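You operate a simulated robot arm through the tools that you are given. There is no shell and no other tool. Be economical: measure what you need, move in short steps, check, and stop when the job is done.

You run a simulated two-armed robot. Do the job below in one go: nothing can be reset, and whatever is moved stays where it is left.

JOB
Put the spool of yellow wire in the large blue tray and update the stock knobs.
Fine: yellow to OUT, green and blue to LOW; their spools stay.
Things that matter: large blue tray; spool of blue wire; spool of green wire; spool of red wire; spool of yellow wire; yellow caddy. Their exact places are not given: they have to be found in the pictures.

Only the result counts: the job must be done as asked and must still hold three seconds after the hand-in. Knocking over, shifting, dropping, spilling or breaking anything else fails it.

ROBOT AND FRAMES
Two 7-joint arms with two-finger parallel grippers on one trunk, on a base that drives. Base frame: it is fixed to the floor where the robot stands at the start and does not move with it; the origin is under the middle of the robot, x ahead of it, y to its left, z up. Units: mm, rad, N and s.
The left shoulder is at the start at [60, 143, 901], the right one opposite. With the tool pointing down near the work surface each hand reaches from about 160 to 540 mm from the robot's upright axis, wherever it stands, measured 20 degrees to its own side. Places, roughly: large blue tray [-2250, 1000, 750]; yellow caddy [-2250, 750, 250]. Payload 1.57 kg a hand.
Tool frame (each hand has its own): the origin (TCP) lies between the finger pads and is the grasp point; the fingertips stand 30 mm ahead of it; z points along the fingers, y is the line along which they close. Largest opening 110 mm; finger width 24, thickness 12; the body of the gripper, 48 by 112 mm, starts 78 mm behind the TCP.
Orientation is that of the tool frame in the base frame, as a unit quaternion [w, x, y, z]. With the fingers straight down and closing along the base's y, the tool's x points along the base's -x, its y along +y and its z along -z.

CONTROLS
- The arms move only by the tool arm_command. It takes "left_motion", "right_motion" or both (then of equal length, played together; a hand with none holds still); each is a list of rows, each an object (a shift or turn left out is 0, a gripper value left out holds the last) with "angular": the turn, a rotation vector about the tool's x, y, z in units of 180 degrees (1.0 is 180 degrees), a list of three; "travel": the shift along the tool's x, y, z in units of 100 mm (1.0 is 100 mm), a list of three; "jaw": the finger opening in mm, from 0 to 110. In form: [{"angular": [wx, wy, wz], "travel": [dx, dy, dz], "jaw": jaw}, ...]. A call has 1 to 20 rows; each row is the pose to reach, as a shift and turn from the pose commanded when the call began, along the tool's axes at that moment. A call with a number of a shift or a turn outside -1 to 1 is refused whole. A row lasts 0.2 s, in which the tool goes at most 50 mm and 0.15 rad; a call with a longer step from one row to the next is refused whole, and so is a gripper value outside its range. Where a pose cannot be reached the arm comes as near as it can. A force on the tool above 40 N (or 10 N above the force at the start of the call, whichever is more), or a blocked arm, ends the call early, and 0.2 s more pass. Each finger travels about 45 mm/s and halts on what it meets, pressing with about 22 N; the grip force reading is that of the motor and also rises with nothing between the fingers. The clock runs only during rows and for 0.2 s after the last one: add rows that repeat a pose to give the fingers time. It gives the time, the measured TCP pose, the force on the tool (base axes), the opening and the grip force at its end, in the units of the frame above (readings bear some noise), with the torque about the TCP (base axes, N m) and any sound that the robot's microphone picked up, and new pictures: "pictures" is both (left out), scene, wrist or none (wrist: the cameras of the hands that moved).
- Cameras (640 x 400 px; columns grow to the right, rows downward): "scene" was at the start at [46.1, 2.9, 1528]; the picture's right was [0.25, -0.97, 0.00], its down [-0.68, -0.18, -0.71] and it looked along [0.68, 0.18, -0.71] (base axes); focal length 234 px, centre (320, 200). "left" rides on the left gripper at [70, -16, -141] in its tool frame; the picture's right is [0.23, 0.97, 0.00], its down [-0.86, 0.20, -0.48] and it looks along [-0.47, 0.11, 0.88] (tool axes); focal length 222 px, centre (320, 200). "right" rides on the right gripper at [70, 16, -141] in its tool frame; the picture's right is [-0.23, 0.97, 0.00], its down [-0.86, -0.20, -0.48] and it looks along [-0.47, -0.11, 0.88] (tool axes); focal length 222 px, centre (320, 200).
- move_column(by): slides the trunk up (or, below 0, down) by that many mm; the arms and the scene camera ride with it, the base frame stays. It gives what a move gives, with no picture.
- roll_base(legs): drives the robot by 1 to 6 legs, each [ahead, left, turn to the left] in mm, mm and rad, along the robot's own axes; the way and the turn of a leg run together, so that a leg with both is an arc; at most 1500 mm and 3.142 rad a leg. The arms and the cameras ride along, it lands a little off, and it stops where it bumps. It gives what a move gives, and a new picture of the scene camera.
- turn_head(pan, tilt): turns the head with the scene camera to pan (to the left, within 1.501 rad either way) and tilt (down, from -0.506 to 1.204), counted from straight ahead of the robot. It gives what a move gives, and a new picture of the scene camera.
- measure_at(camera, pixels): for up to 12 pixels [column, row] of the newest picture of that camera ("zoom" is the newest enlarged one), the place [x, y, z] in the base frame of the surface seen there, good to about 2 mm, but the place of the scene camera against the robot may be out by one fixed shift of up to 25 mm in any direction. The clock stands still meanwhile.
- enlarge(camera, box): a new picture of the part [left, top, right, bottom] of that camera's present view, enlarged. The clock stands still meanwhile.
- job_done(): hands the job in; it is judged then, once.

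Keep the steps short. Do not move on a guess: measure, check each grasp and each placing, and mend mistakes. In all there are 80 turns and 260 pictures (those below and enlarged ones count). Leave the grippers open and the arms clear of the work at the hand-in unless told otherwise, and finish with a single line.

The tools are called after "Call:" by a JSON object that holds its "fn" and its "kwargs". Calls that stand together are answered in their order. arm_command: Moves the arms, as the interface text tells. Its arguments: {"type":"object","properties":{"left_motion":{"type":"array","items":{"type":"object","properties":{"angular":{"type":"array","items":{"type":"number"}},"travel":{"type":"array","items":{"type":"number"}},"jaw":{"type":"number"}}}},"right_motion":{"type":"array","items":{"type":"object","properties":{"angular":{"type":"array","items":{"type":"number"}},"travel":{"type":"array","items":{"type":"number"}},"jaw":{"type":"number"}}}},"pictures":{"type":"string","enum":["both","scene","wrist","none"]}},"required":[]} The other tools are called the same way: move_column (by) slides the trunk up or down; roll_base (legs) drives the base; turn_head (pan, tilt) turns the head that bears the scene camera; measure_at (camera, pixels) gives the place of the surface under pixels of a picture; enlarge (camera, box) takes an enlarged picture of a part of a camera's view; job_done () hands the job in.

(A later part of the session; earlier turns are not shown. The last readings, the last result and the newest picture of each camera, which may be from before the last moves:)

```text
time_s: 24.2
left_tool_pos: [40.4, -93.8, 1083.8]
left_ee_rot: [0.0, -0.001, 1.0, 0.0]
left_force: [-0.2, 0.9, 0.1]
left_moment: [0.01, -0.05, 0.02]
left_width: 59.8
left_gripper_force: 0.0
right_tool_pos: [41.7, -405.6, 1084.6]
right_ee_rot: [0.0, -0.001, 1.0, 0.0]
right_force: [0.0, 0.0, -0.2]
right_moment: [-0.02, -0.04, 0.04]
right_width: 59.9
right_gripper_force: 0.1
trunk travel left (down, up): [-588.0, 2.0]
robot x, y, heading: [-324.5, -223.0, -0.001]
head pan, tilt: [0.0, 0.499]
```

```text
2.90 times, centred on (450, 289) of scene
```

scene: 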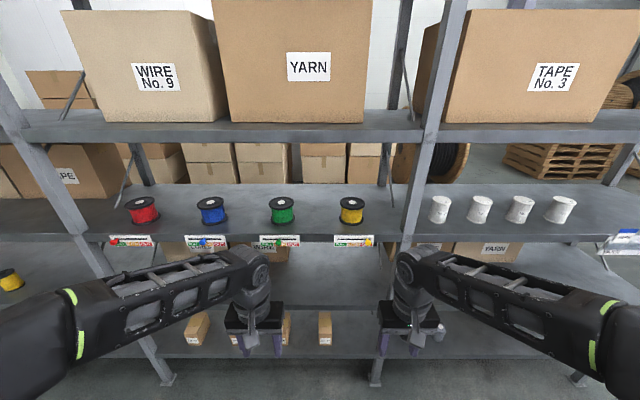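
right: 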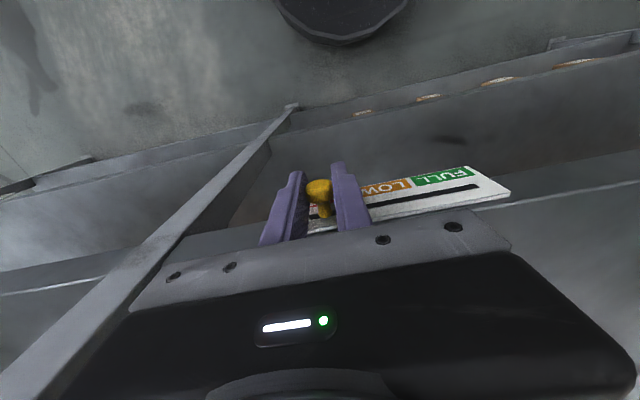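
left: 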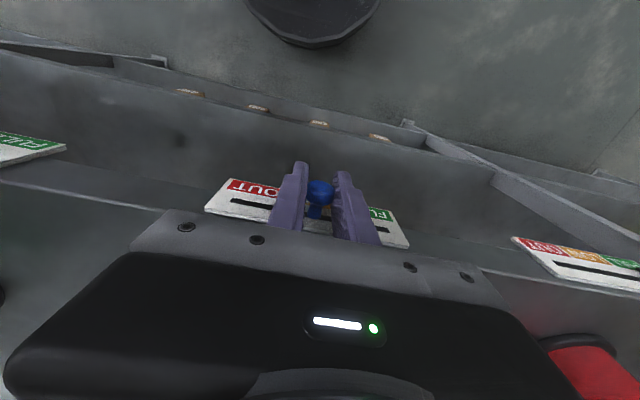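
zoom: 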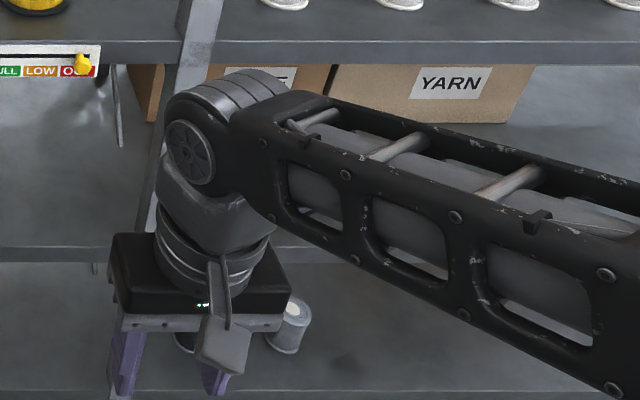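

Upper shelf underside ≈1440 leaves no room for a top-down lift (wrist stands ~285 above TCP). I'll tilt the right hand so the fingers point forward, 20° below horizontal, and grip the wire between the flanges. I rotate here, well clear of the shelf.

Call:
{"fn": "arm_command", "kwargs": {"right_motion": [{"angular": [0, -0.0389, 0], "travel": [-0.1, 0, -0.055], "jaw": 110}, {"angular": [0, -0.0778, 0], "travel": [-0.2, 0, -0.11]}, {"angular": [0, -0.1167, 0], "travel": [-0.3, 0, -0.165]}, {"angular": [0, -0.1556, 0], "travel": [-0.4, 0, -0.22]}, {"angular": [0, -0.1944, 0], "travel": [-0.5, 0, -0.275]}, {"angular": [0, -0.2333, 0], "travel": [-0.6, 0, -0.33]}, {"angular": [0, -0.2722, 0], "travel": [-0.7, 0, -0.385]}, {"angular": [0, -0.3111, 0], "travel": [-0.8, 0, -0.44]}, {"angular": [0, -0.35, 0], "travel": [-0.9, 0, -0.495]}, {"angular": [0, -0.3889, 0], "travel": [-1.0, 0, -0.55]}, {"angular": [0, -0.3889, 0], "travel": [-1.0, 0, -0.55]}]}}

```text
time_s: 26.6
left_tool_pos: [40.9, -94.1, 1082.7]
left_ee_rot: [0.001, 0.0, 1.0, 0.0]
left_force: [0.1, 0.3, 0.4]
left_moment: [0.03, -0.03, 0.03]
left_width: 60.0
left_gripper_force: 0.0
right_tool_pos: [191.3, -397.8, 1162.4]
right_ee_rot: [0.574, -0.001, 0.819, 0.001]
right_force: [-0.8, -0.6, 1.3]
right_moment: [0.03, 0.02, 0.01]
right_width: 110.2
right_gripper_force: 0.0
right hand out of reach, approached as far as the arm can: row 7, 8, 9, 10, 11
trunk travel left (down, up): [-588.0, 2.0]
robot x, y, heading: [-330.8, -228.2, -0.002]
head pan, tilt: [0.0, 0.499]
```

scene: 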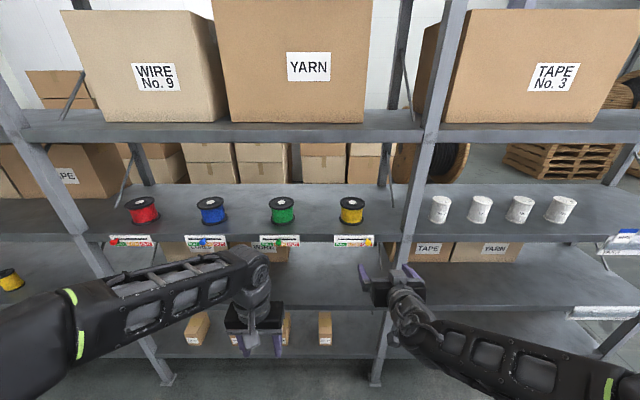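
right: 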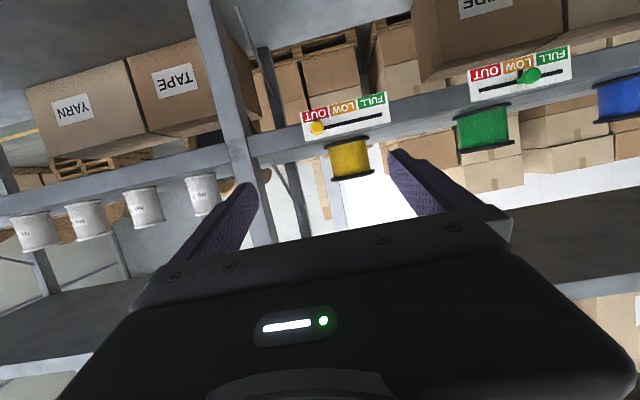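

Orientation reached; the arm settled further out at x=191 (too close was unreachable). I move 80 mm forward to get into reach and see the pose settle.

Call:
{"fn": "arm_command", "kwargs": {"right_motion": [{"travel": [-0.136, 0, 0.376]}, {"travel": [-0.272, 0, 0.752]}, {"travel": [-0.272, 0, 0.752]}], "pictures": "none"}}

```text
time_s: 27.4
left_tool_pos: [40.6, -93.9, 1083.3]
left_ee_rot: [0.0, 0.0, 1.0, 0.0]
left_force: [0.6, -0.1, 0.1]
left_moment: [0.02, -0.02, 0.0]
left_width: 59.8
left_gripper_force: 0.0
right_tool_pos: [268.3, -399.4, 1161.7]
right_ee_rot: [0.574, -0.001, 0.819, 0.001]
right_force: [-0.5, -0.5, -0.4]
right_moment: [0.0, -0.03, 0.01]
right_width: 109.8
right_gripper_force: 0.1
trunk travel left (down, up): [-588.0, 2.0]
robot x, y, heading: [-326.9, -230.2, -0.001]
head pan, tilt: [0.0, 0.499]
```

The arm is in reach at rel. x≈595. I drive 49 mm left and 150 ahead so the open fingers stand just before the yellow spool, then check alignment.

Call:
{"fn": "roll_base", "kwargs": {"legs": [[0, 49, 0], [150, 0, 0]]}}

Call:
{"fn": "arm_command", "kwargs": {"right_motion": [{"travel": [0, 0, 0]}], "pictures": "wrist"}}

```text
time_s: 29.3
left_tool_pos: [194.4, -45.6, 1082.0]
left_ee_rot: [-0.001, -0.001, 1.0, 0.0]
left_force: [0.0, -0.2, -0.1]
left_moment: [0.03, 0.04, 0.0]
left_width: 59.9
left_gripper_force: 0.1
right_tool_pos: [421.5, -348.3, 1160.6]
right_ee_rot: [0.573, -0.001, 0.82, 0.0]
right_force: [0.0, 0.7, 0.0]
right_moment: [0.0, 0.0, -0.01]
right_width: 110.0
right_gripper_force: 0.1
trunk travel left (down, up): [-588.0, 2.0]
robot x, y, heading: [-177.0, -176.4, -0.001]
head pan, tilt: [0.0, 0.499]
```

scene: 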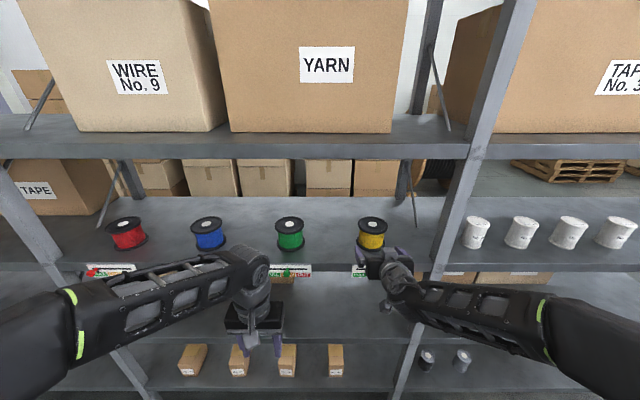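

```text
time_s: 29.7
left_tool_pos: [192.4, -43.7, 1081.5]
left_ee_rot: [0.001, -0.001, 1.0, 0.001]
left_force: [-0.1, -0.6, 0.2]
left_moment: [0.01, -0.01, 0.0]
left_width: 60.0
left_gripper_force: 0.1
right_tool_pos: [420.4, -349.1, 1161.7]
right_ee_rot: [0.572, -0.002, 0.82, 0.002]
right_force: [0.9, 0.0, -0.3]
right_moment: [0.0, 0.02, 0.0]
right_width: 110.0
right_gripper_force: 0.1
trunk travel left (down, up): [-588.0, 2.0]
robot x, y, heading: [-175.1, -178.4, -0.0]
head pan, tilt: [0.0, 0.499]
```

right: 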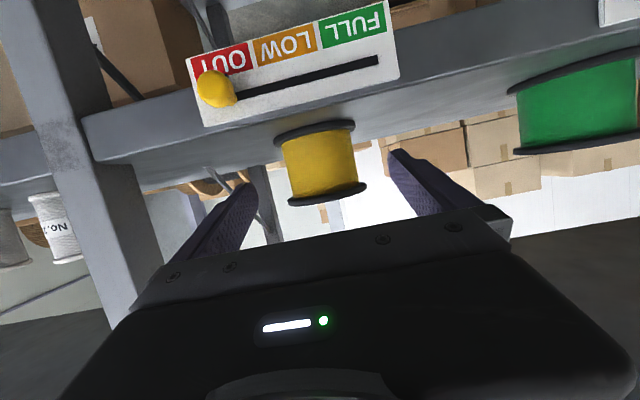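

The spool shows upside-down between the fingers. Measuring it with the wrist camera.

Call:
{"fn": "measure_at", "kwargs": {"camera": "right", "pixels": [[320, 165], [287, 162], [352, 157], [328, 200], [316, 128], [298, 137], [350, 127], [290, 200], [364, 187], [215, 90], [320, 145], [200, 150]]}}

Call:
{"fn": "enlarge", "kwargs": {"camera": "right", "box": [230, 100, 430, 225]}}

```text
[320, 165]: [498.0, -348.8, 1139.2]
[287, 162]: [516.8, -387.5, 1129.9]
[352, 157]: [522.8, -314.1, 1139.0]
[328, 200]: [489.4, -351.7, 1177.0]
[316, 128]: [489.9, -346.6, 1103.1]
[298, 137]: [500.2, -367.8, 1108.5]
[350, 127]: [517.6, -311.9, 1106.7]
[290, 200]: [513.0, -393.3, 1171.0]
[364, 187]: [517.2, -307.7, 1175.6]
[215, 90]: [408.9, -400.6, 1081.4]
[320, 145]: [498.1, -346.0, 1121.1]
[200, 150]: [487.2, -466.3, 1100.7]
```

```text
3.20 times, centred on (330, 162) of right
```

zoom: 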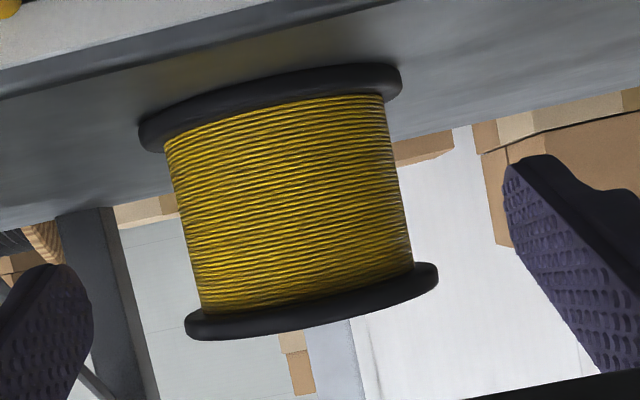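

Spool centre ≈(539,−350,1140), gap between flanges 1110–1170; TCP y −349 is aligned. I lower 20 mm to mid height and go forward 60 mm.

Call:
{"fn": "arm_command", "kwargs": {"right_motion": [{"travel": [0.193, -0.01, 0.07]}, {"travel": [0.125, -0.01, 0.258]}, {"travel": [0.056, -0.01, 0.446]}, {"travel": [-0.012, -0.01, 0.634]}, {"travel": [-0.012, -0.01, 0.634]}]}}

```text
time_s: 30.9
left_tool_pos: [193.6, -43.6, 1082.2]
left_ee_rot: [0.001, -0.002, 1.0, 0.001]
left_force: [0.2, 0.4, -0.2]
left_moment: [0.02, -0.01, 0.0]
left_width: 60.2
left_gripper_force: 0.0
right_tool_pos: [481.9, -350.4, 1141.6]
right_ee_rot: [0.573, -0.002, 0.819, 0.002]
right_force: [-0.5, 0.5, 0.7]
right_moment: [0.02, 0.02, -0.01]
right_width: 110.1
right_gripper_force: 0.0
trunk travel left (down, up): [-588.0, 2.0]
robot x, y, heading: [-172.1, -177.7, -0.001]
head pan, tilt: [0.0, 0.499]
```

scene: 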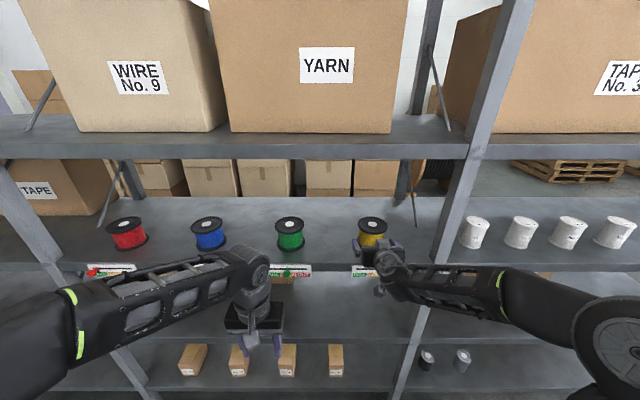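
right: 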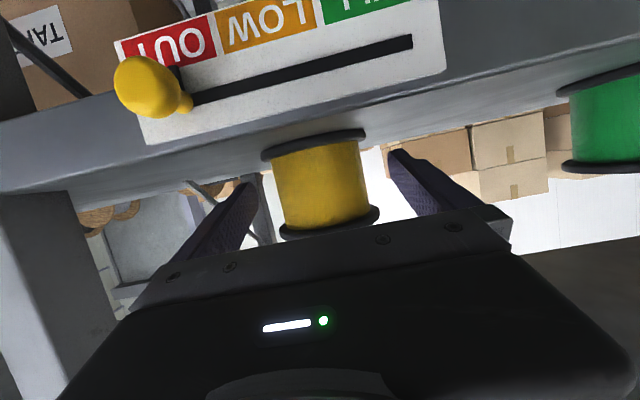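

Spool is centred between the fingers. Forward the last 57 mm.

Call:
{"fn": "arm_command", "kwargs": {"right_motion": [{"travel": [-0.065, 0, 0.18]}, {"travel": [-0.13, 0, 0.357]}, {"travel": [-0.195, 0, 0.536]}, {"travel": [-0.195, 0, 0.536]}]}}

```text
time_s: 31.9
left_tool_pos: [192.6, -43.5, 1082.2]
left_ee_rot: [-0.001, -0.001, 1.0, 0.0]
left_force: [-0.5, 0.1, 0.1]
left_moment: [0.0, 0.02, -0.02]
left_width: 60.1
left_gripper_force: 0.1
right_tool_pos: [538.5, -350.0, 1139.8]
right_ee_rot: [0.573, -0.001, 0.819, 0.001]
right_force: [-0.1, -0.1, -0.2]
right_moment: [0.0, 0.0, 0.03]
right_width: 110.0
right_gripper_force: 0.1
trunk travel left (down, up): [-588.0, 2.0]
robot x, y, heading: [-176.3, -176.9, 0.004]
head pan, tilt: [0.0, 0.499]
```

scene: 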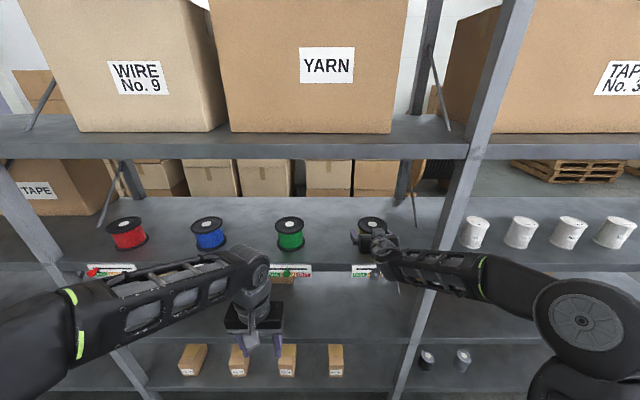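
right: 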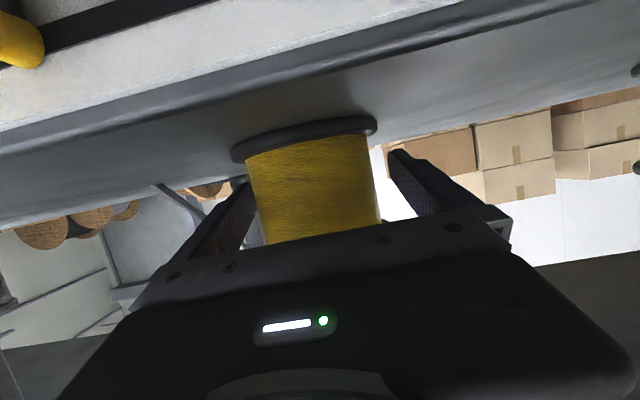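

In place. Close on the wire body.

Call:
{"fn": "arm_command", "kwargs": {"right_motion": [{"jaw": 60}, {"jaw": 60}, {"jaw": 60}, {"jaw": 60}], "pictures": "wrist"}}

```text
time_s: 32.9
left_tool_pos: [192.5, -44.6, 1082.5]
left_ee_rot: [0.0, -0.001, 1.0, -0.001]
left_force: [-1.5, 0.6, -0.6]
left_moment: [0.03, 0.0, -0.02]
left_width: 60.0
left_gripper_force: 0.0
right_tool_pos: [537.9, -350.2, 1140.3]
right_ee_rot: [0.574, 0.0, 0.819, 0.0]
right_force: [0.5, -2.1, -0.4]
right_moment: [-0.11, 0.04, 0.01]
right_width: 83.6
right_gripper_force: 21.7
trunk travel left (down, up): [-588.0, 2.0]
robot x, y, heading: [-176.4, -173.3, 0.001]
head pan, tilt: [0.0, 0.499]
```

right: 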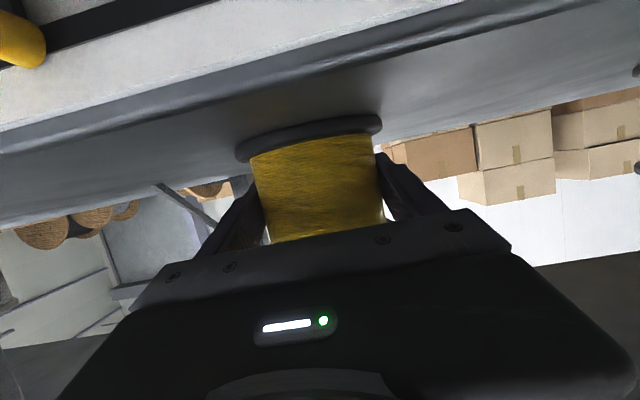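

Gripped (83.6 mm, 21.7 N). Lift 35 mm slowly.

Call:
{"fn": "arm_command", "kwargs": {"right_motion": [{"travel": [-0.047, 0, -0.017], "jaw": 50}, {"travel": [-0.094, 0, -0.034]}, {"travel": [-0.188, 0, -0.068]}, {"travel": [-0.282, 0, -0.103]}, {"travel": [-0.329, 0, -0.12]}, {"travel": [-0.329, 0, -0.12]}]}}

```text
time_s: 34.3
left_tool_pos: [192.8, -43.8, 1081.3]
left_ee_rot: [0.0, -0.001, 1.0, 0.0]
left_force: [0.1, 0.4, -0.7]
left_moment: [0.04, -0.01, 0.01]
left_width: 60.0
left_gripper_force: 0.0
right_tool_pos: [538.5, -349.9, 1174.9]
right_ee_rot: [0.573, -0.001, 0.82, 0.001]
right_force: [0.0, -0.9, -4.5]
right_moment: [0.0, -0.02, -0.02]
right_width: 83.4
right_gripper_force: 22.2
trunk travel left (down, up): [-588.0, 2.0]
robot x, y, heading: [-172.0, -174.1, -0.002]
head pan, tilt: [0.0, 0.499]
```

scene: 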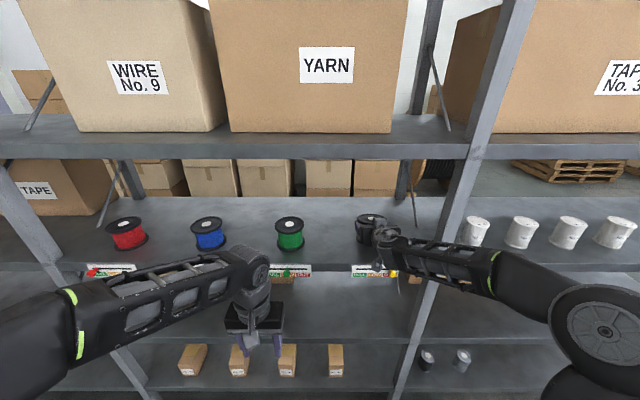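
right: 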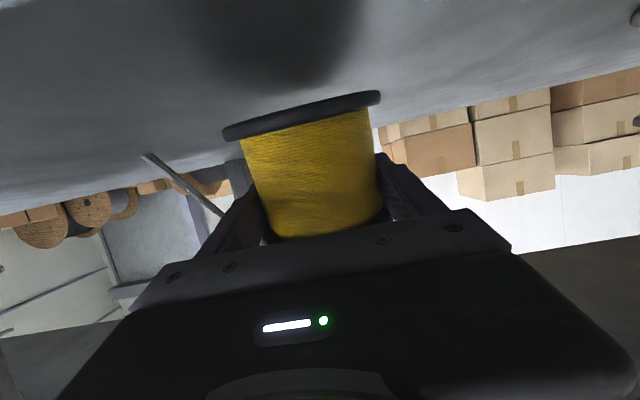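

Spool lifted (≈4.5 N). I drive straight back 450 mm and look to the sides before turning.

Call:
{"fn": "roll_base", "kwargs": {"legs": [[-450, 0, 0]]}}

Call:
{"fn": "turn_head", "kwargs": {"pan": 1.5, "tilt": 0.4}}

Call:
{"fn": "turn_head", "kwargs": {"pan": -1.5, "tilt": 0.4}}

```text
time_s: 36.6
left_tool_pos: [-173.4, -48.2, 1082.4]
left_ee_rot: [-0.001, 0.003, 1.0, 0.0]
left_force: [0.6, -0.6, 0.8]
left_moment: [-0.02, 0.05, -0.01]
left_width: 59.9
left_gripper_force: 0.0
right_tool_pos: [170.1, -355.1, 1174.1]
right_ee_rot: [0.572, 0.002, 0.82, -0.001]
right_force: [1.4, 1.4, -6.0]
right_moment: [-0.02, -0.01, -0.02]
right_width: 83.3
right_gripper_force: 21.9
trunk travel left (down, up): [-588.0, 2.0]
robot x, y, heading: [-544.1, -174.6, -0.002]
head pan, tilt: [0.0, 0.499]
stopped in leg 1: the robot was blocked; the commanded pose is now the measured one
```

scene: 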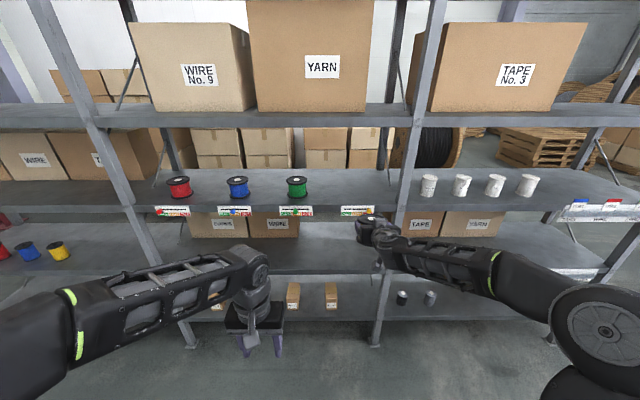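

```text
time_s: 38.2
left_tool_pos: [-175.1, -47.8, 1083.6]
left_ee_rot: [0.0, 0.004, 1.0, 0.001]
left_force: [-0.7, -0.3, 0.1]
left_moment: [-0.02, 0.02, -0.04]
left_width: 59.9
left_gripper_force: 0.1
right_tool_pos: [167.6, -355.5, 1177.2]
right_ee_rot: [0.574, 0.002, 0.819, -0.001]
right_force: [-0.5, -1.2, -5.2]
right_moment: [0.02, 0.0, -0.03]
right_width: 83.6
right_gripper_force: 22.1
trunk travel left (down, up): [-588.0, 2.0]
robot x, y, heading: [-545.6, -176.1, -0.002]
head pan, tilt: [1.499, 0.4]
```

scene: 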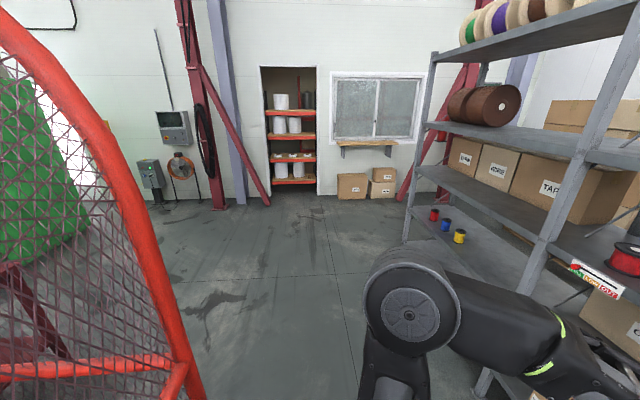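

```text
time_s: 40.8
left_tool_pos: [-174.8, -47.3, 1082.3]
left_ee_rot: [0.0, 0.003, 1.0, 0.0]
left_force: [0.4, -0.2, -0.2]
left_moment: [0.0, 0.0, -0.01]
left_width: 60.4
left_gripper_force: 0.1
right_tool_pos: [167.4, -355.8, 1176.6]
right_ee_rot: [0.573, 0.002, 0.819, -0.002]
right_force: [0.6, 0.2, -5.0]
right_moment: [0.02, 0.01, -0.01]
right_width: 83.5
right_gripper_force: 22.2
trunk travel left (down, up): [-588.0, 2.0]
robot x, y, heading: [-539.4, -176.9, -0.003]
head pan, tilt: [-1.499, 0.4]
```

scene: 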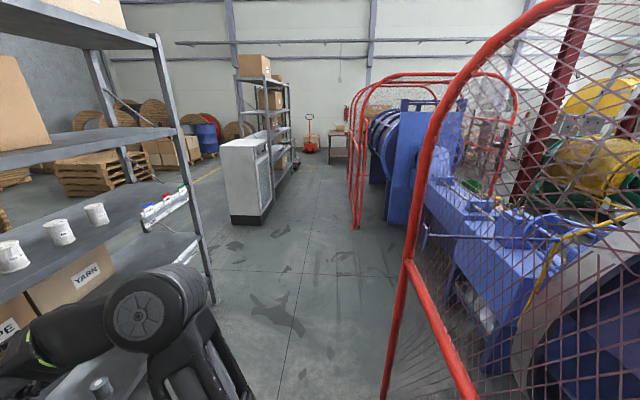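

Something behind stopped the base: a red guard fence. I measure the fence and the free floor on the left.

Call:
{"fn": "turn_head", "kwargs": {"pan": 1.5, "tilt": 0.55}}

Call:
{"fn": "measure_at", "kwargs": {"camera": "scene", "pixels": [[180, 280], [150, 220], [192, 350], [60, 40], [100, 335], [250, 330], [270, 150], [350, 150], [215, 150], [170, 160], [405, 200], [30, 150]]}}

```text
time_s: 43.4
left_tool_pos: [-175.7, -48.0, 1082.1]
left_ee_rot: [0.0, 0.003, 1.0, 0.0]
left_force: [-0.3, 0.5, 0.6]
left_moment: [-0.01, 0.02, 0.01]
left_width: 60.0
left_gripper_force: 0.1
right_tool_pos: [169.0, -356.2, 1177.6]
right_ee_rot: [0.574, 0.003, 0.819, -0.002]
right_force: [-0.2, 0.6, -5.0]
right_moment: [0.0, 0.01, 0.03]
right_width: 83.4
right_gripper_force: 21.9
trunk travel left (down, up): [-588.0, 2.0]
robot x, y, heading: [-545.8, -177.3, -0.001]
head pan, tilt: [1.499, 0.55]
```

scene: 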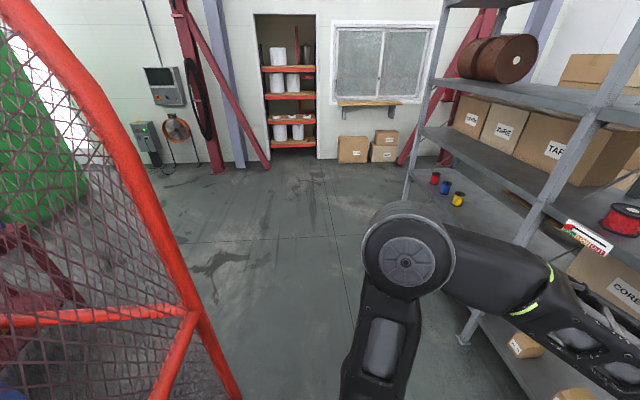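

```text
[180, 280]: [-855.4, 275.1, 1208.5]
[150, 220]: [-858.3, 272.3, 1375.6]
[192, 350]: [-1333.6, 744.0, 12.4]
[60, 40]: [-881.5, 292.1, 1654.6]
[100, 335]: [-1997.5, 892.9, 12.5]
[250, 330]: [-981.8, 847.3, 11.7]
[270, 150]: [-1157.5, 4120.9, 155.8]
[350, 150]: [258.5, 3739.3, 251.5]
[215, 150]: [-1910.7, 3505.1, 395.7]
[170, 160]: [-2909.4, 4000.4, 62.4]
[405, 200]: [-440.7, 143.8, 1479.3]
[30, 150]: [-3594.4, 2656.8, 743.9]
```

The fence plane is x≈−855, ending at y≈290; the floor to the left is free. I pull 40 mm ahead and drive left 1250 mm along the aisle (arms stay at x<220, shelf at 405).

Call:
{"fn": "roll_base", "kwargs": {"legs": [[40, 0, 0], [0, 1250, 0]]}}

```text
time_s: 50.1
left_tool_pos: [-120.3, 1179.6, 1084.2]
left_ee_rot: [-0.001, 0.008, 1.0, 0.0]
left_force: [0.1, 0.4, -0.3]
left_moment: [0.0, -0.02, -0.01]
left_width: 60.1
left_gripper_force: 0.1
right_tool_pos: [218.4, 866.9, 1177.5]
right_ee_rot: [0.574, 0.005, 0.819, -0.004]
right_force: [0.3, -0.6, -5.0]
right_moment: [0.02, 0.01, -0.03]
right_width: 83.2
right_gripper_force: 22.0
trunk travel left (down, up): [-588.0, 2.0]
robot x, y, heading: [-490.4, 1052.0, -0.018]
head pan, tilt: [1.499, 0.55]
```

scene: 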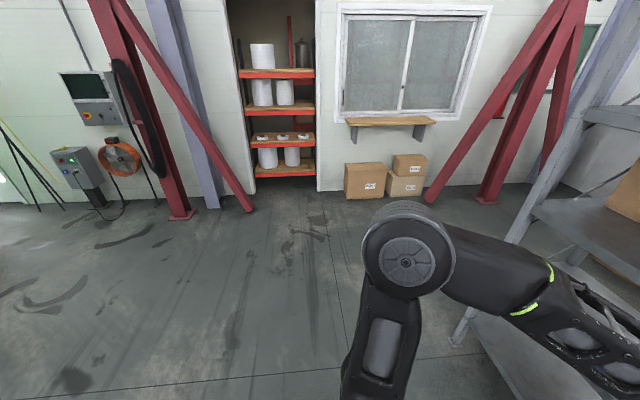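

Clear floor here. I turn 90° left in place (sweep stays under x≈300) and look.

Call:
{"fn": "roll_base", "kwargs": {"legs": [[0, 0, 1.57]]}}

Call:
{"fn": "turn_head", "kwargs": {"pan": 1.3, "tilt": 0.4}}

```text
time_s: 54.3
left_tool_pos: [-608.9, 1427.0, 1083.0]
left_ee_rot: [0.0, -0.694, 0.72, 0.0]
left_force: [-0.7, -0.1, -0.1]
left_moment: [0.01, 0.03, 0.0]
left_width: 60.3
left_gripper_force: 0.0
right_tool_pos: [-289.4, 1760.7, 1176.8]
right_ee_rot: [0.413, -0.569, 0.59, 0.398]
right_force: [-0.1, -0.6, -6.0]
right_moment: [-0.02, -0.03, -0.03]
right_width: 83.2
right_gripper_force: 22.5
trunk travel left (down, up): [-588.0, 2.0]
robot x, y, heading: [-491.7, 1053.7, 1.532]
head pan, tilt: [1.499, 0.55]
```

scene: 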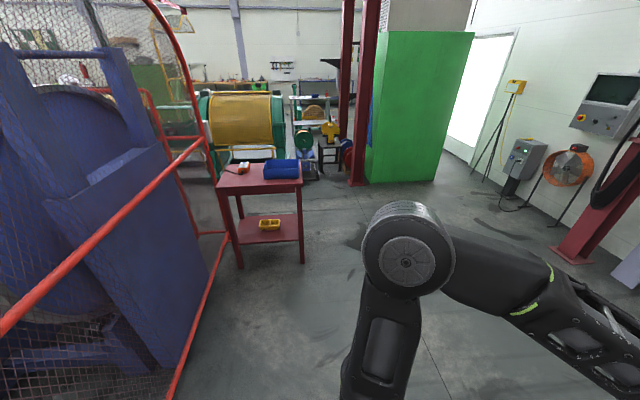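

```text
time_s: 55.0
left_tool_pos: [-608.5, 1427.2, 1082.6]
left_ee_rot: [-0.001, -0.693, 0.721, 0.0]
left_force: [0.0, 0.0, -0.8]
left_moment: [-0.03, -0.03, 0.01]
left_width: 60.0
left_gripper_force: 0.0
right_tool_pos: [-288.7, 1758.9, 1175.8]
right_ee_rot: [0.414, -0.568, 0.591, 0.397]
right_force: [-0.2, 0.3, -5.8]
right_moment: [0.03, -0.01, -0.03]
right_width: 83.3
right_gripper_force: 22.6
trunk travel left (down, up): [-588.0, 2.0]
robot x, y, heading: [-491.1, 1053.3, 1.533]
head pan, tilt: [1.3, 0.4]
```

scene: 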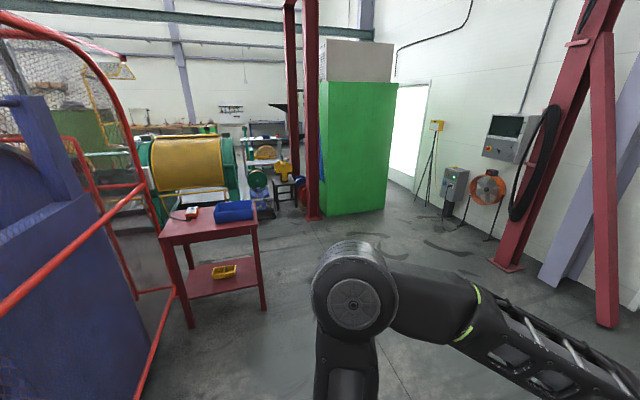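

I see a red table with the blue tray on top at (235,210) and a yellow caddy below. Measuring table, tray, fence.

Call:
{"fn": "enlarge", "kwargs": {"camera": "scene", "box": [130, 170, 290, 270]}}

Call:
{"fn": "measure_at", "kwargs": {"camera": "scene", "pixels": [[235, 207], [213, 224], [252, 222], [213, 205], [250, 205], [162, 238], [256, 226], [192, 214], [264, 305], [190, 325], [145, 375], [175, 270]]}}

```text
4.00 times, centred on (210, 220) of scene
```

zoom: 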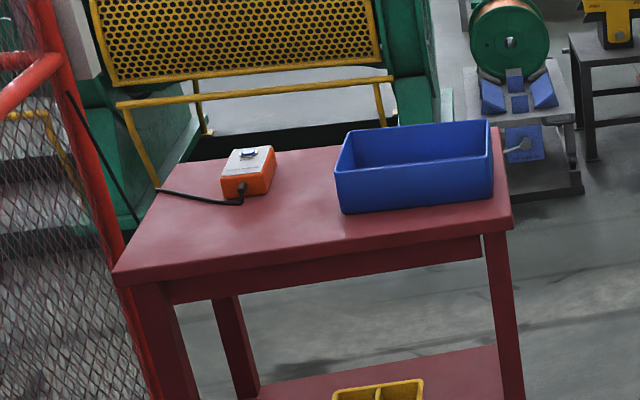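

```text
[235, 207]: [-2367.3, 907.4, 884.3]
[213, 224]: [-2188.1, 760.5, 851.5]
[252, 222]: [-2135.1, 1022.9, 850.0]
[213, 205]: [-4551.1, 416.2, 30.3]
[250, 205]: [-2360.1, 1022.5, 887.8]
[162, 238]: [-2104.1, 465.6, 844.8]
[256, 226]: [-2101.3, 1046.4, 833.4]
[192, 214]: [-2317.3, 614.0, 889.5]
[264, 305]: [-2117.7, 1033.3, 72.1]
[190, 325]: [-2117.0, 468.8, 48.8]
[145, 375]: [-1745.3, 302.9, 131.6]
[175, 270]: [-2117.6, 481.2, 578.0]
```

Call:
{"fn": "measure_at", "kwargs": {"camera": "zoom", "pixels": [[338, 175], [490, 155], [349, 133], [487, 123], [420, 150], [345, 210], [490, 198], [415, 168], [440, 158], [300, 230], [115, 272], [505, 220]]}}

```text
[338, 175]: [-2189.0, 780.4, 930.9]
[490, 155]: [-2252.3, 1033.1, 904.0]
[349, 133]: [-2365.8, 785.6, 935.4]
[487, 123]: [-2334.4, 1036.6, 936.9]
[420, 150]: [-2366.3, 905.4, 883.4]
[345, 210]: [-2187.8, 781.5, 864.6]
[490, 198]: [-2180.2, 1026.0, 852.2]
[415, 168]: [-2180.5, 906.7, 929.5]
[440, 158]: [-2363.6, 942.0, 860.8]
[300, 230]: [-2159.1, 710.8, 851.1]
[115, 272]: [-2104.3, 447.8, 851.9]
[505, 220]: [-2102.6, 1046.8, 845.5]
```

Tray (corrected): x −2386…−2200, y 784…1037, rim z≈920, table ≈839. I turn to face −x, then advance part-way and re-measure.

Call:
{"fn": "roll_base", "kwargs": {"legs": [[0, 0, 1.608], [600, 200, 0]]}}

Call:
{"fn": "turn_head", "kwargs": {"pan": 0, "tilt": 0.55}}

```text
time_s: 62.6
left_tool_pos: [-1461.0, 702.5, 1084.2]
left_ee_rot: [0.0, 1.0, 0.01, 0.0]
left_force: [-0.3, -0.5, -0.1]
left_moment: [-0.01, 0.0, 0.0]
left_width: 59.9
left_gripper_force: 0.1
right_tool_pos: [-1811.6, 1001.0, 1178.0]
right_ee_rot: [0.006, 0.819, 0.009, -0.573]
right_force: [-0.8, -0.6, -4.7]
right_moment: [0.01, 0.0, -0.01]
right_width: 83.0
right_gripper_force: 21.8
trunk travel left (down, up): [-588.0, 2.0]
robot x, y, heading: [-1094.0, 839.0, -3.122]
head pan, tilt: [1.3, 0.4]
```

scene: 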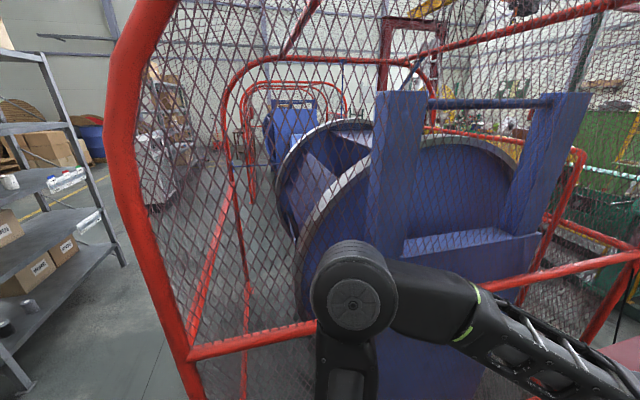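

```text
time_s: 64.0
left_tool_pos: [-1460.1, 702.5, 1082.8]
left_ee_rot: [0.0, 1.0, 0.011, 0.0]
left_force: [0.2, -0.6, -0.2]
left_moment: [0.04, -0.03, 0.01]
left_width: 59.9
left_gripper_force: 0.0
right_tool_pos: [-1810.2, 1000.0, 1177.5]
right_ee_rot: [0.006, 0.819, 0.009, -0.573]
right_force: [-0.3, -0.3, -5.2]
right_moment: [-0.01, 0.01, 0.0]
right_width: 83.2
right_gripper_force: 21.9
trunk travel left (down, up): [-588.0, 2.0]
robot x, y, heading: [-1095.1, 840.9, -3.123]
head pan, tilt: [0.0, 0.55]
```

scene: 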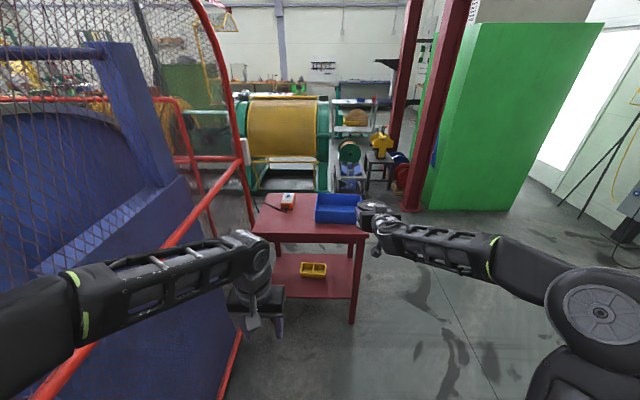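

Call:
{"fn": "enlarge", "kwargs": {"camera": "scene", "box": [230, 170, 390, 270]}}

Call:
{"fn": "measure_at", "kwargs": {"camera": "scene", "pixels": [[320, 207], [355, 207], [330, 195], [338, 222], [360, 235], [255, 232], [238, 160], [200, 210], [100, 345], [235, 350], [60, 380], [70, 300]]}}

```text
4.00 times, centred on (310, 220) of scene
```

zoom: 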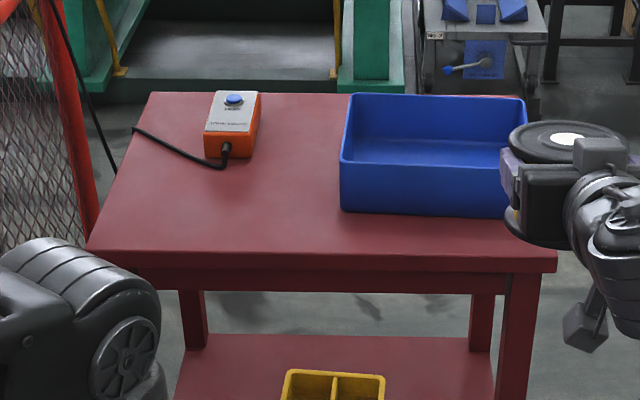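

```text
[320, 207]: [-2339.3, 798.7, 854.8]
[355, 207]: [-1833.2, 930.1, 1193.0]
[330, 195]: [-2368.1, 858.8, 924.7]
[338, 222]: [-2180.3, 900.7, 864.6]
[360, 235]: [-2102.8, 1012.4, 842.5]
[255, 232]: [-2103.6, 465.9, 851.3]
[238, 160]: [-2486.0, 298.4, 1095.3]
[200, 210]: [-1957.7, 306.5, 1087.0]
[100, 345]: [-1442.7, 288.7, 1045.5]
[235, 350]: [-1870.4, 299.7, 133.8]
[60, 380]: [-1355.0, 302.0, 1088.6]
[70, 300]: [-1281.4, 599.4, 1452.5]
```

I calibrate against the held spool (its centre is the TCP): measuring the top sticker and flange, and tray corners.

Call:
{"fn": "measure_at", "kwargs": {"camera": "zoom", "pixels": [[566, 140], [512, 140], [345, 165], [420, 166], [347, 98], [522, 100], [555, 262], [342, 205], [420, 205], [430, 140], [380, 150]]}}

```text
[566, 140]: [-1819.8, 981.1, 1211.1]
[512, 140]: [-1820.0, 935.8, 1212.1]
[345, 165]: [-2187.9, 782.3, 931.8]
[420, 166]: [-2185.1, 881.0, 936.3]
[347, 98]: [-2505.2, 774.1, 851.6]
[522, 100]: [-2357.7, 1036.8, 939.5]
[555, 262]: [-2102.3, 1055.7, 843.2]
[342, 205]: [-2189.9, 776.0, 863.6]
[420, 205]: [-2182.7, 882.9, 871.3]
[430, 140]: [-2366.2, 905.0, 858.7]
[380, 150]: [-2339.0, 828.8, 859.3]
```

The x/y shift matches the earlier (+3,+20), so it is fixed in the base frame; but z suggests the spool sits ~18 mm lower in the grip. I check with the wrist camera.

Call:
{"fn": "arm_command", "kwargs": {"right_motion": [{"travel": [0, 0, 0], "jaw": 30}], "pictures": "wrist"}}

Call:
{"fn": "measure_at", "kwargs": {"camera": "right", "pixels": [[310, 170], [310, 120], [300, 105], [310, 200], [325, 110], [260, 150], [375, 130]]}}

```text
time_s: 64.4
left_tool_pos: [-1461.0, 702.4, 1081.4]
left_ee_rot: [0.0, 1.0, 0.01, 0.0]
left_force: [0.2, -0.1, 0.0]
left_moment: [-0.01, 0.04, 0.02]
left_width: 59.8
left_gripper_force: 0.1
right_tool_pos: [-1811.0, 1002.2, 1177.7]
right_ee_rot: [0.005, 0.819, 0.008, -0.574]
right_force: [0.4, 0.4, -5.6]
right_moment: [0.01, 0.03, -0.02]
right_width: 83.2
right_gripper_force: 22.0
trunk travel left (down, up): [-588.0, 2.0]
robot x, y, heading: [-1095.1, 839.4, -3.121]
head pan, tilt: [0.0, 0.55]
```

right: 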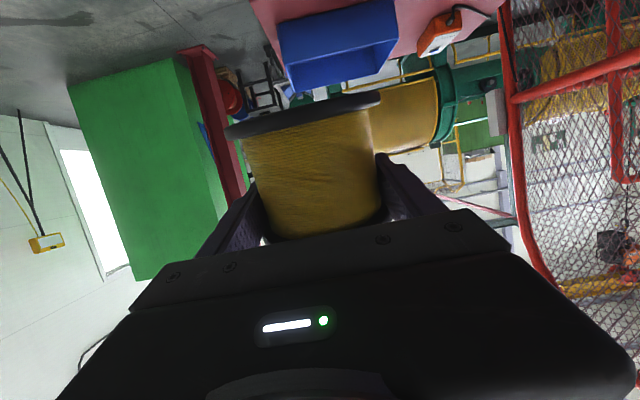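

```text
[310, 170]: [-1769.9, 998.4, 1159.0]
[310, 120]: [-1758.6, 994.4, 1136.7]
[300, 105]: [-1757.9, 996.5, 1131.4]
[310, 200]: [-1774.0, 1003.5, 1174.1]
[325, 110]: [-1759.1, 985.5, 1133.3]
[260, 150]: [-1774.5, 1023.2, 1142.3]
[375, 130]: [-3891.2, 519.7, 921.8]
```

The spool has settled ~18 mm lower, tilted slightly, top flange now resting on the fingers; grip still 22 N. Tray (corrected): x −2365…−2185, y 800…1055, rim 920, floor ≈847. I advance 400 mm (spool bottom ~1127, well over the rim).

Call:
{"fn": "roll_base", "kwargs": {"legs": [[0, 0, -0.02], [400, 0, 0]]}}

Call:
{"fn": "arm_command", "kwargs": {"right_motion": [{"travel": [0, 0.15, 0], "angular": [0, -0.02, 0]}, {"travel": [0, 0.3, 0], "angular": [0, -0.04, 0]}, {"travel": [0, 0.45, 0], "angular": [0, -0.06, 0]}, {"travel": [0, 0.6, 0], "angular": [0, -0.0833, 0]}, {"travel": [0, 0.6, 0], "angular": [0, -0.0833, 0]}]}}

```text
time_s: 67.3
left_tool_pos: [-1865.8, 712.7, 1084.0]
left_ee_rot: [0.0, 1.0, -0.003, 0.0]
left_force: [-1.2, -0.2, 0.0]
left_moment: [-0.01, -0.02, 0.0]
left_width: 60.1
left_gripper_force: 0.1
right_tool_pos: [-2207.6, 1020.6, 1176.3]
right_ee_rot: [-0.001, 0.819, -0.001, -0.574]
right_force: [0.1, 0.8, -6.1]
right_moment: [0.0, 0.0, -0.02]
right_width: 83.3
right_gripper_force: 22.5
trunk travel left (down, up): [-588.0, 2.0]
robot x, y, heading: [-1495.5, 844.3, 3.133]
head pan, tilt: [0.0, 0.55]
```

scene: 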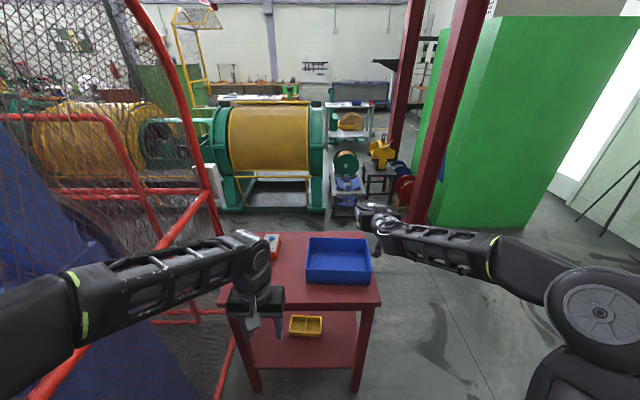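

```text
time_s: 68.5
left_tool_pos: [-1864.5, 713.1, 1081.4]
left_ee_rot: [0.0, 1.0, -0.003, 0.001]
left_force: [0.8, 0.1, 0.5]
left_moment: [0.0, 0.0, -0.01]
left_width: 60.2
left_gripper_force: 0.0
right_tool_pos: [-2206.5, 960.8, 1177.5]
right_ee_rot: [-0.001, 0.736, -0.001, -0.677]
right_force: [0.1, 0.2, -5.0]
right_moment: [0.0, -0.04, -0.02]
right_width: 83.3
right_gripper_force: 21.7
trunk travel left (down, up): [-588.0, 2.0]
robot x, y, heading: [-1497.2, 842.3, 3.137]
head pan, tilt: [0.0, 0.55]
```

scene: 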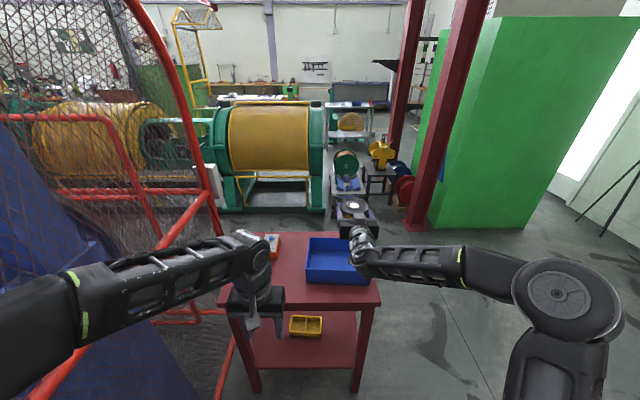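
right: 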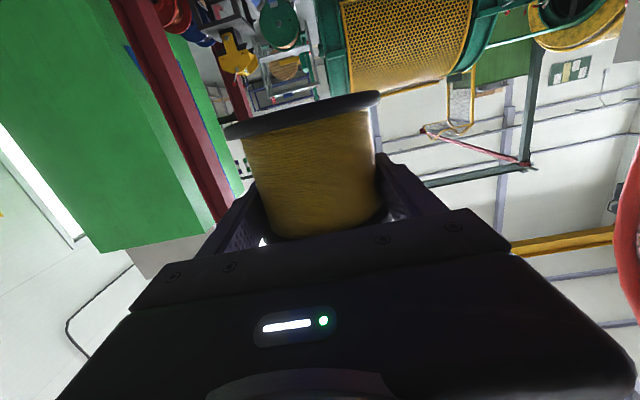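

I pitched the wrong way (fingers rose to 5° below horizontal). I pitch the other way by 30° to reach 35° below, and shift 34 mm more to the left.

Call:
{"fn": "arm_command", "kwargs": {"right_motion": [{"travel": [0, 0.08, 0], "angular": [0, 0.0333, 0]}, {"travel": [0, 0.16, 0], "angular": [0, 0.0667, 0]}, {"travel": [0, 0.24, 0], "angular": [0, 0.1, 0]}, {"travel": [0, 0.3, 0], "angular": [0, 0.1333, 0]}, {"travel": [0, 0.34, 0], "angular": [0, 0.1667, 0]}, {"travel": [0, 0.34, 0], "angular": [0, 0.1667, 0]}]}}

Call:
{"fn": "measure_at", "kwargs": {"camera": "right", "pixels": [[310, 170], [310, 200], [310, 150], [300, 105], [302, 116], [250, 130], [370, 100], [420, 150]]}}

Call:
{"fn": "enlarge", "kwargs": {"camera": "scene", "box": [260, 180, 420, 280]}}

```text
time_s: 69.9
left_tool_pos: [-1864.1, 714.3, 1084.2]
left_ee_rot: [0.0, 1.0, -0.004, 0.0]
left_force: [-1.5, 0.7, -0.5]
left_moment: [0.0, -0.01, -0.05]
left_width: 60.1
left_gripper_force: 0.1
right_tool_pos: [-2207.3, 926.2, 1176.6]
right_ee_rot: [0.0, 0.888, -0.001, -0.461]
right_force: [0.4, 0.1, -5.6]
right_moment: [0.0, 0.0, 0.01]
right_width: 83.4
right_gripper_force: 22.0
trunk travel left (down, up): [-588.0, 2.0]
robot x, y, heading: [-1496.1, 838.5, 3.136]
head pan, tilt: [0.0, 0.55]
```

scene: 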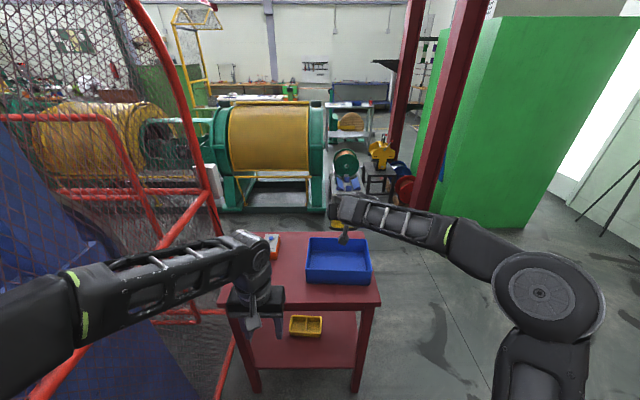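
right: 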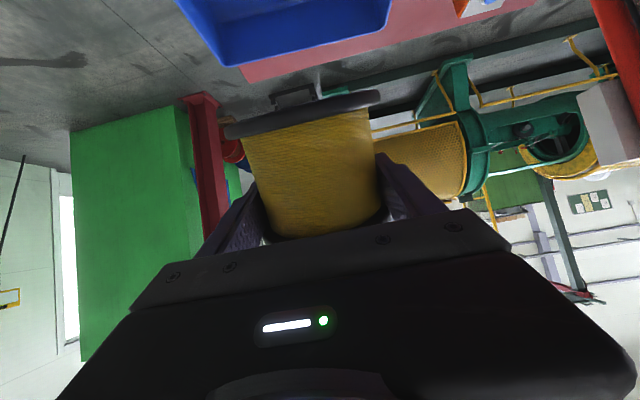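

```text
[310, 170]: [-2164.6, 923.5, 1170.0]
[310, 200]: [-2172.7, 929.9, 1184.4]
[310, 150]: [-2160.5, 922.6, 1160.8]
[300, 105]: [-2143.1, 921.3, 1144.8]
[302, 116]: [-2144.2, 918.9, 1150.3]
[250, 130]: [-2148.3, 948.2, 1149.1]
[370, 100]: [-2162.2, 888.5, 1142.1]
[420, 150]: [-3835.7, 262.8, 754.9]
```

```text
4.00 times, centred on (340, 230) of scene
```

zoom: 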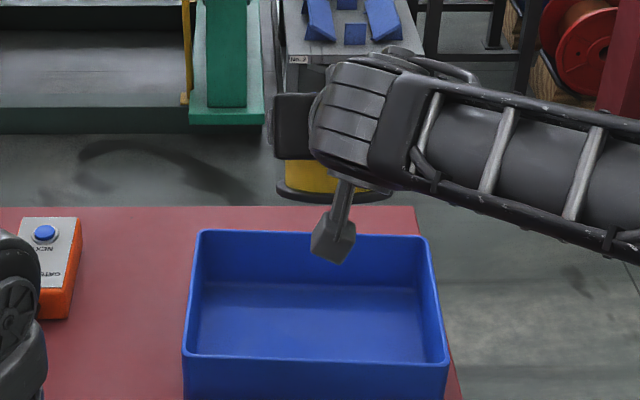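

Tilt of spool ≈27°, lowest point 77 mm below TCP. I re-measure the tray corners now unobstructed.

Call:
{"fn": "measure_at", "kwargs": {"camera": "zoom", "pixels": [[205, 234], [426, 240], [188, 356], [444, 362], [320, 358], [300, 320], [250, 300], [380, 320], [260, 280], [120, 300], [186, 320], [440, 320]]}}

```text
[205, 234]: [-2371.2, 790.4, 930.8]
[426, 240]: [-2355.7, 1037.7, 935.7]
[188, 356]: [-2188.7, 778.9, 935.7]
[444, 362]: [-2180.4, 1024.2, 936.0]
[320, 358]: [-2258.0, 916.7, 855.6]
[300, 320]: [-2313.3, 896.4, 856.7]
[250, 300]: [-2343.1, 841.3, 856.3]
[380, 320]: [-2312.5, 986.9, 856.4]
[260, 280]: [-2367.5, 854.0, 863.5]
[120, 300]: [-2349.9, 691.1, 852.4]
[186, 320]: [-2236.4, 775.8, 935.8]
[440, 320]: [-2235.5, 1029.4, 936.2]
```

Tray centre (corrected) ≈(−2272, 926), floor 844, rim 924. Drive 78 mm ahead to bring the spool over it, then lower the trunk 180 mm (spool bottom stays above… checked after).

Call:
{"fn": "roll_base", "kwargs": {"legs": [[78, 0, 0]]}}

Call:
{"fn": "move_column", "kwargs": {"by": -150}}

Call:
{"fn": "turn_head", "kwargs": {"pan": 0, "tilt": 0.75}}

```text
time_s: 70.9
left_tool_pos: [-1942.7, 715.6, 1083.7]
left_ee_rot: [0.0, 1.0, -0.004, 0.001]
left_force: [-0.5, -0.5, -1.1]
left_moment: [-0.05, -0.05, -0.04]
left_width: 59.9
left_gripper_force: 0.0
right_tool_pos: [-2285.0, 928.9, 1175.4]
right_ee_rot: [-0.001, 0.887, -0.003, -0.461]
right_force: [-1.2, -0.8, -6.4]
right_moment: [0.01, 0.02, -0.02]
right_width: 83.6
right_gripper_force: 22.0
trunk travel left (down, up): [-588.0, 2.0]
robot x, y, heading: [-1569.3, 840.3, 3.134]
head pan, tilt: [0.0, 0.55]
```

scene: 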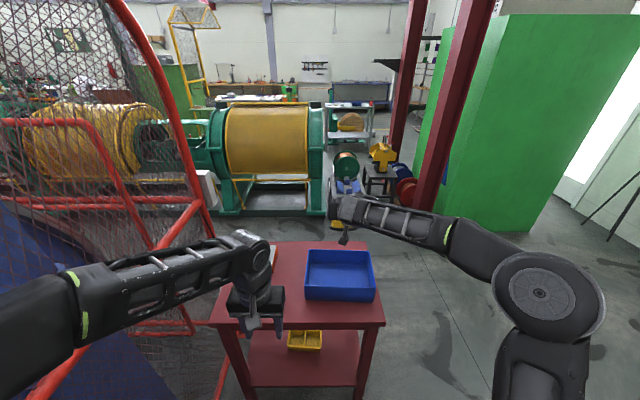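

```text
time_s: 72.7
left_tool_pos: [-1940.2, 714.3, 933.6]
left_ee_rot: [0.0, 1.0, -0.004, -0.001]
left_force: [-0.1, -0.3, 0.5]
left_moment: [-0.01, 0.01, 0.03]
left_width: 59.8
left_gripper_force: 0.1
right_tool_pos: [-2283.0, 928.4, 1026.6]
right_ee_rot: [-0.001, 0.887, -0.002, -0.462]
right_force: [0.0, 0.5, -4.7]
right_moment: [0.0, 0.04, -0.02]
right_width: 83.1
right_gripper_force: 21.5
trunk travel left (down, up): [-438.0, 152.0]
robot x, y, heading: [-1566.8, 842.4, 3.129]
head pan, tilt: [0.0, 0.55]
```

```text
time_s: 73.4
left_tool_pos: [-1940.9, 713.3, 933.0]
left_ee_rot: [0.0, 1.0, -0.005, -0.001]
left_force: [-0.5, -0.1, 0.3]
left_moment: [0.01, -0.04, 0.01]
left_width: 60.0
left_gripper_force: 0.1
right_tool_pos: [-2282.5, 928.4, 1027.3]
right_ee_rot: [0.0, 0.887, -0.002, -0.462]
right_force: [-0.5, -0.9, -5.1]
right_moment: [-0.01, -0.01, 0.01]
right_width: 83.1
right_gripper_force: 22.3
trunk travel left (down, up): [-438.0, 152.0]
robot x, y, heading: [-1570.7, 844.6, 3.135]
head pan, tilt: [0.0, 0.75]
```

scene: 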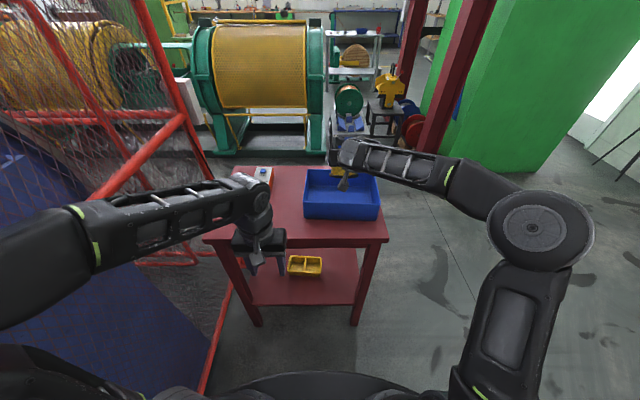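

Spool bottom ≈950, above the rim (924). Checking closely.

Call:
{"fn": "enlarge", "kwargs": {"camera": "scene", "box": [270, 130, 430, 230]}}

Call:
{"fn": "measure_at", "kwargs": {"camera": "zoom", "pixels": [[270, 185], [265, 160], [320, 185], [300, 240], [140, 240], [430, 245], [150, 160], [430, 175], [200, 270]]}}

```text
4.00 times, centred on (350, 180) of scene
```

zoom: 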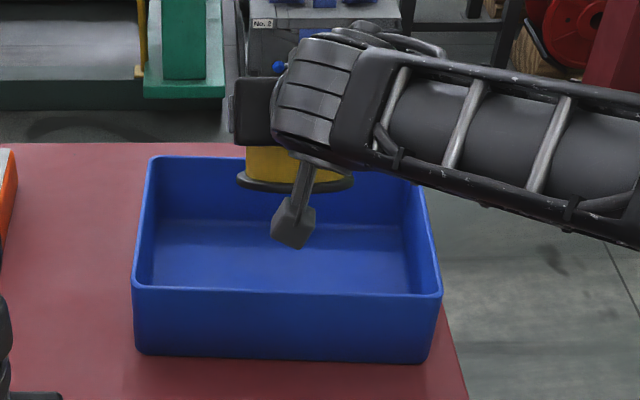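

```text
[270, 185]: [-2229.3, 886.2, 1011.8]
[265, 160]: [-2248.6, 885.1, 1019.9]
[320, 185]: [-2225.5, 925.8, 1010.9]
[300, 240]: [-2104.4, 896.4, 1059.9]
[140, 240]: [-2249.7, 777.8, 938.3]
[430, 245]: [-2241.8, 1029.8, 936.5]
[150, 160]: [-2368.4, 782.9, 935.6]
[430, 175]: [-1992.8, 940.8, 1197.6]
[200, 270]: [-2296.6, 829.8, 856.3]
```

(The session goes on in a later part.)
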